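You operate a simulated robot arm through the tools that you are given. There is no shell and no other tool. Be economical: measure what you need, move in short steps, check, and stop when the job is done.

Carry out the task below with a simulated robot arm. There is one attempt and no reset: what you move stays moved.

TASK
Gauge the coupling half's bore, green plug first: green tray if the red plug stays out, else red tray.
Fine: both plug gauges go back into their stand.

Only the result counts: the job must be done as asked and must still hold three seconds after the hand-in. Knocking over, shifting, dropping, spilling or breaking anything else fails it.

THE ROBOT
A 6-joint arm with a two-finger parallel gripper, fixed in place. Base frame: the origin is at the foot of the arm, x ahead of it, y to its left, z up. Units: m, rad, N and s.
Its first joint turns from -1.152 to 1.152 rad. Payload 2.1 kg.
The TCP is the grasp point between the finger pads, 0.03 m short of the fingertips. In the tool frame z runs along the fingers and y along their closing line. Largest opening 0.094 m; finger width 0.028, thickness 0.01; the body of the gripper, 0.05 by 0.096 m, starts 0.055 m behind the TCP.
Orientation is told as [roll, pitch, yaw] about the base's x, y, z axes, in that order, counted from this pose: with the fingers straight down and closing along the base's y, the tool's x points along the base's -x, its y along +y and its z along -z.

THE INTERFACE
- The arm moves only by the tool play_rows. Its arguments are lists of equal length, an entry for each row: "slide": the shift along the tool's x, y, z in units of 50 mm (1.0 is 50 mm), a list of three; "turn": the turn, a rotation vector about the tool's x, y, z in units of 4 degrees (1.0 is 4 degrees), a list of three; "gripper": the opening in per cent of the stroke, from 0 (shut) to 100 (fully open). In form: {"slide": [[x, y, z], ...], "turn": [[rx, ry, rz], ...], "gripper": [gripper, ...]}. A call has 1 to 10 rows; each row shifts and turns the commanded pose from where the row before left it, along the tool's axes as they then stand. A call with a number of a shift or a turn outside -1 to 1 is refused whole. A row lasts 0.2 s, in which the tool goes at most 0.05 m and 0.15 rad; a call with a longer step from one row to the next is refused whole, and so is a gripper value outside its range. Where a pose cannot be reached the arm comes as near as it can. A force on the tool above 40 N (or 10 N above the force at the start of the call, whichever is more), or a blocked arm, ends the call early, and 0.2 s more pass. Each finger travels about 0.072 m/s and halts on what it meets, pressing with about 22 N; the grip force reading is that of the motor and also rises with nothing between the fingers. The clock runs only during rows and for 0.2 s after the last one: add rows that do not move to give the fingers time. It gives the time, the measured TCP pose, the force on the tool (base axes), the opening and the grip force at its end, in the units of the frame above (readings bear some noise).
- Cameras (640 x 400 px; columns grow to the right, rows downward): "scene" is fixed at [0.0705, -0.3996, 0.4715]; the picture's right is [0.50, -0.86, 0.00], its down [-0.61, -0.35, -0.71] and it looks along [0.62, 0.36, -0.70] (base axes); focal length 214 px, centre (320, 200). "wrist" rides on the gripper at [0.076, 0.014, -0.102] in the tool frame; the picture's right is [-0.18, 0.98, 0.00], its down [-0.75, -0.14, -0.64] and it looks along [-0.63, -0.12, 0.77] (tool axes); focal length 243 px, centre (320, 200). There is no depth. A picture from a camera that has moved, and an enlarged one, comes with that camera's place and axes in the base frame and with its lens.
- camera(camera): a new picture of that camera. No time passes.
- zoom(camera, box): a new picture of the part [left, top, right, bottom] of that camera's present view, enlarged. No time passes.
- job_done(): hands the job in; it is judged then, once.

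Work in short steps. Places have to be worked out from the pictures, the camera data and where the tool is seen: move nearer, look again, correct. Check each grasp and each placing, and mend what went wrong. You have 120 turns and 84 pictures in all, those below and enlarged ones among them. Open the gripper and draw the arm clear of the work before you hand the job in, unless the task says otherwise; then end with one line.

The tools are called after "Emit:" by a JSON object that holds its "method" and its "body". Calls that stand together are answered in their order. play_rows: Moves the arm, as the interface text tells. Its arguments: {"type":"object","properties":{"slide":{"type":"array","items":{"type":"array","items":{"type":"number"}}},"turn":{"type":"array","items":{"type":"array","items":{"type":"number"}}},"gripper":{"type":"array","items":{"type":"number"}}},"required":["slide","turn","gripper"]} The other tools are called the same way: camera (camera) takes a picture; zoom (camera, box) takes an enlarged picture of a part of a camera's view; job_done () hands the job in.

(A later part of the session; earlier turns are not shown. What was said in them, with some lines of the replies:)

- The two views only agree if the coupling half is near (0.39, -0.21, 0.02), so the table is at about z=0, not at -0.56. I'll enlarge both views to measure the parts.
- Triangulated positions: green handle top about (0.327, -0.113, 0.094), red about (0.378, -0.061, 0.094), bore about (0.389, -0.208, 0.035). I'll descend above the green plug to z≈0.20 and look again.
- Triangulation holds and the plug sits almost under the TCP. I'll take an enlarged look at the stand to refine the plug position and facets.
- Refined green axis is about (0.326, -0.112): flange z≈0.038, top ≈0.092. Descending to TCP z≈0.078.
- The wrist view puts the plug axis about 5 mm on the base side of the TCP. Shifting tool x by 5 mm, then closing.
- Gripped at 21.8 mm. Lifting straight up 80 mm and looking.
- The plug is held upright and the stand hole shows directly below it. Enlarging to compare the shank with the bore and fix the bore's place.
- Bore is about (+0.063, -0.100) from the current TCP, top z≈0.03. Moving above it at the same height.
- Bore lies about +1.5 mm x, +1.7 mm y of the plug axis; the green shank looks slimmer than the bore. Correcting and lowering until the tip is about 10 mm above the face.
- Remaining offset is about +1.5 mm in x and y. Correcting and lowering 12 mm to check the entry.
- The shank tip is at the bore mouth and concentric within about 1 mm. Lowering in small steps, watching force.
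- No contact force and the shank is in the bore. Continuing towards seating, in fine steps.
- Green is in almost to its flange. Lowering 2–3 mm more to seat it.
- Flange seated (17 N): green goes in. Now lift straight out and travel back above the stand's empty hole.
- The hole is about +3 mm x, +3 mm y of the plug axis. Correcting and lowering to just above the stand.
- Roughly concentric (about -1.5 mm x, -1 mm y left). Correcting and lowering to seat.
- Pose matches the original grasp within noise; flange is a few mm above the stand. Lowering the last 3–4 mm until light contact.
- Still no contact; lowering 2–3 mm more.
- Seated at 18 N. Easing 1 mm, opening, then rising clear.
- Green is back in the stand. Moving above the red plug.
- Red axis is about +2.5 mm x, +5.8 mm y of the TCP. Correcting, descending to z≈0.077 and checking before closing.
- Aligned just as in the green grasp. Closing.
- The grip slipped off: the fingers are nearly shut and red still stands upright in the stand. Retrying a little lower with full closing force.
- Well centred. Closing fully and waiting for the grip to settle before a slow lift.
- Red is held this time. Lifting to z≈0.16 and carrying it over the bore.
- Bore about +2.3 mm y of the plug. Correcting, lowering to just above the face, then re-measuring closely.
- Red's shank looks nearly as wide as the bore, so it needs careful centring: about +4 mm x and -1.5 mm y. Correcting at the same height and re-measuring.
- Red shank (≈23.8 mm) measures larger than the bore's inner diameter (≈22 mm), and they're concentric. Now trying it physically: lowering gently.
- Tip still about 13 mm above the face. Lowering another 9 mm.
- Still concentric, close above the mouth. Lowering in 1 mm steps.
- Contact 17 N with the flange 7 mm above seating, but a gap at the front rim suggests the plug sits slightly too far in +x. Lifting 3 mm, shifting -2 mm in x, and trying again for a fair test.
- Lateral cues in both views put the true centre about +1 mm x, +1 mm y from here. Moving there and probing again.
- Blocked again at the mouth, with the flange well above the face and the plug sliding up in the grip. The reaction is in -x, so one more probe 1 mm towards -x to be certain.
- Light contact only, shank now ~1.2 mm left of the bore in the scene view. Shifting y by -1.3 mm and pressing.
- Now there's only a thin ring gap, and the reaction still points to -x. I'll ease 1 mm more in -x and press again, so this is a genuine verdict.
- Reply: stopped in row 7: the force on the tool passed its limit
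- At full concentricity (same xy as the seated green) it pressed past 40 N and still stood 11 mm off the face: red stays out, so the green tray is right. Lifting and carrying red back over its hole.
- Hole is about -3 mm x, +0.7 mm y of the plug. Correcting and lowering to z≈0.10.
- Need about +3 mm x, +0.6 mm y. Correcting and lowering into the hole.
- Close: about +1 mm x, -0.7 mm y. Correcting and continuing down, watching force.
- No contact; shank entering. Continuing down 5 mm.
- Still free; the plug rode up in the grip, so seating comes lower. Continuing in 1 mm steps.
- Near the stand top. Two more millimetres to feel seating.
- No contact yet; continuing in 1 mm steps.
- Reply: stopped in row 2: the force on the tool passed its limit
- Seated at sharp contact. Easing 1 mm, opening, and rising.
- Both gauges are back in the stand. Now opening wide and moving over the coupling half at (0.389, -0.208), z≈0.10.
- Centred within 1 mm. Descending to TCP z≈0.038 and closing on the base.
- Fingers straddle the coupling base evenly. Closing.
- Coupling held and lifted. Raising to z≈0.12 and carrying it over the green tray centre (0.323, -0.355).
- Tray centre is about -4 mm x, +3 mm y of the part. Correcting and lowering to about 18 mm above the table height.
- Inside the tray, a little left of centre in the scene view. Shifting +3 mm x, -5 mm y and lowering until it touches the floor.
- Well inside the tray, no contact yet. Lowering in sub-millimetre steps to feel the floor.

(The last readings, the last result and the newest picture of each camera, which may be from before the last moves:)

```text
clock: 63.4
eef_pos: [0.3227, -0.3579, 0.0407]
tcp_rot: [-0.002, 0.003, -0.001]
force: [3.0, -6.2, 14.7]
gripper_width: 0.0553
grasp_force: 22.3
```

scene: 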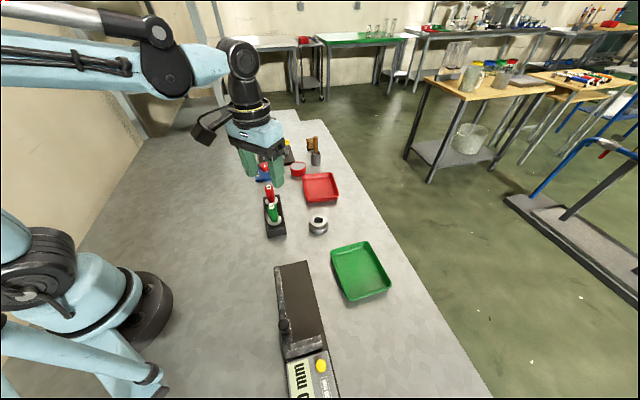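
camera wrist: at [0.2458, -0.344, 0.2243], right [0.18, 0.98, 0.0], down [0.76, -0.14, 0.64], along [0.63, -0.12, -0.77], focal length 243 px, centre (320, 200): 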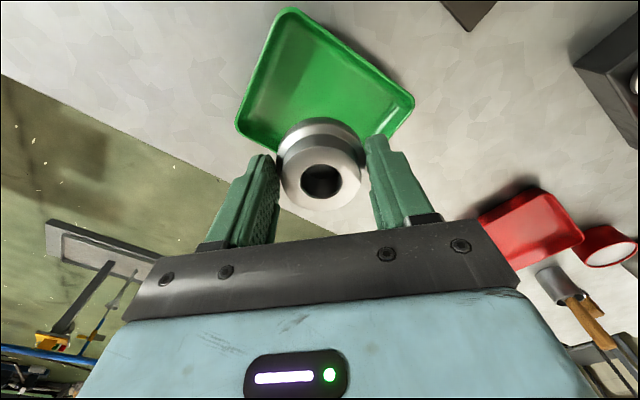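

Floor contact (15 N). Easing slightly, opening just enough, and rising.

Emit:
{"method": "play_rows", "body": {"slide": [[0, 0, -0.03], [0, 0, 0], [0, 0, 0], [0, 0, 0], [0, 0, -0.2], [0, 0, -0.5], [0, 0, -0.8], [0, 0, -0.8], [0, 0, 0]], "turn": [[0, 0, 0], [0, 0, 0], [0, 0, 0], [0, 0, 0], [0, 0, 0], [0, 0, 0], [0, 0, 0], [0, 0, 0], [0, 0, 0]], "gripper": [20, 64, 70, 70, 70, 70, 70, 70, 70]}}

Emit:
{"method": "camera", "body": {"camera": "scene"}}

Emit:
{"method": "camera", "body": {"camera": "wrist"}}

```text
clock: 65.4
eef_pos: [0.3247, -0.3579, 0.154]
tcp_rot: [-0.002, 0.002, 0.0]
force: [-0.6, 0.1, 0.5]
gripper_width: 0.0657
grasp_force: 0.1
```

```text
5 pictures are left
```

scene: 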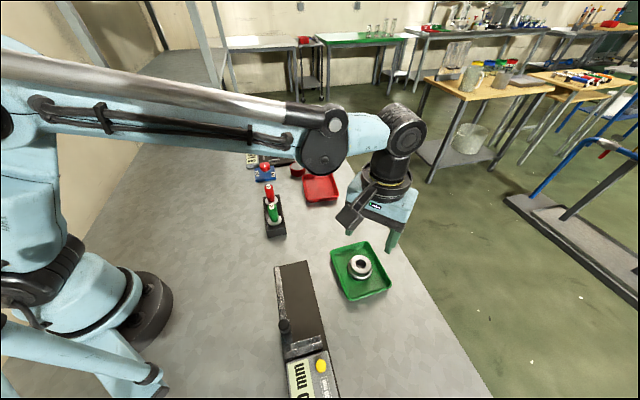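

```text
4 pictures are left
camera wrist: at [0.2477, -0.346, 0.2578], right [0.18, 0.98, 0.0], down [0.76, -0.14, 0.64], along [0.63, -0.12, -0.77], focal length 243 px, centre (320, 200)
```

wrist: 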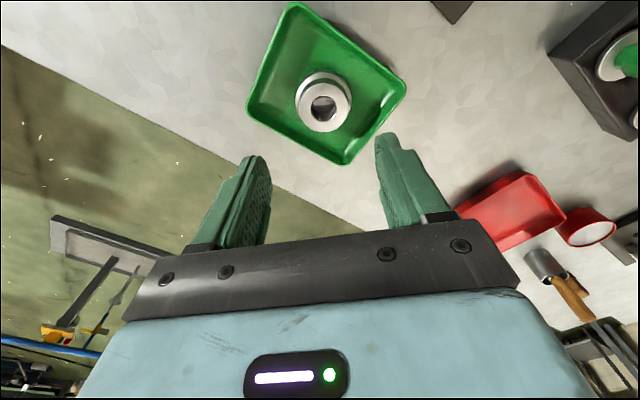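

The coupling half lies flat in the green tray and the gripper is clear. Raising further and taking one last look at the stand.

Emit:
{"method": "play_rows", "body": {"slide": [[0, 0, -0.8], [0, 0, -0.8], [0, 0, -0.8], [0, 0, 0]], "turn": [[0, 0, 0], [0, 0, 0], [0, 0, 0], [0, 0, 0]], "gripper": [80, 90, 90, 90]}}

Emit:
{"method": "zoom", "body": {"camera": "scene", "box": [240, 170, 400, 305]}}

```text
clock: 66.4
eef_pos: [0.3222, -0.3586, 0.2759]
tcp_rot: [-0.001, 0.003, 0.0]
force: [0.2, 0.6, -1.1]
gripper_width: 0.0844
grasp_force: 0.0
```

```text
2.96 times, centred on (320, 238) of scene
camera zoom: at [0.0705, -0.3996, 0.4715], right [0.5, -0.86, 0.0], down [-0.61, -0.35, -0.71], along [0.62, 0.36, -0.7], focal length 636 px, centre (320, 89)
```

zoom: 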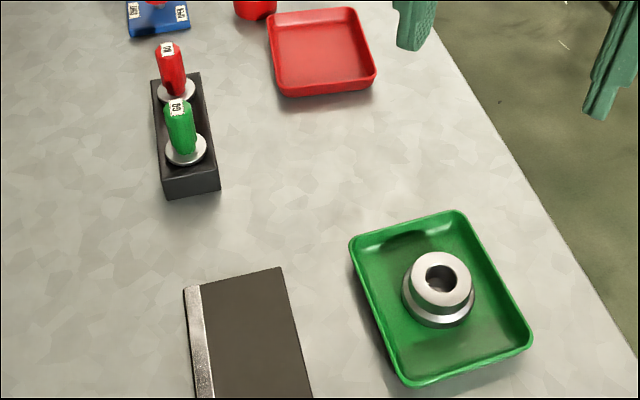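

Both gauges stand in their holder, the coupling half is in the green tray, and the arm is clear. Handing in.

Emit:
{"method": "job_done", "body": {}}

```text
The job is handed in.
```

The green plug went fully into the bore and the red plug stayed out even when pressed past 40 N, so the coupling half is in the green tray and both plug gauges are back in their stand.
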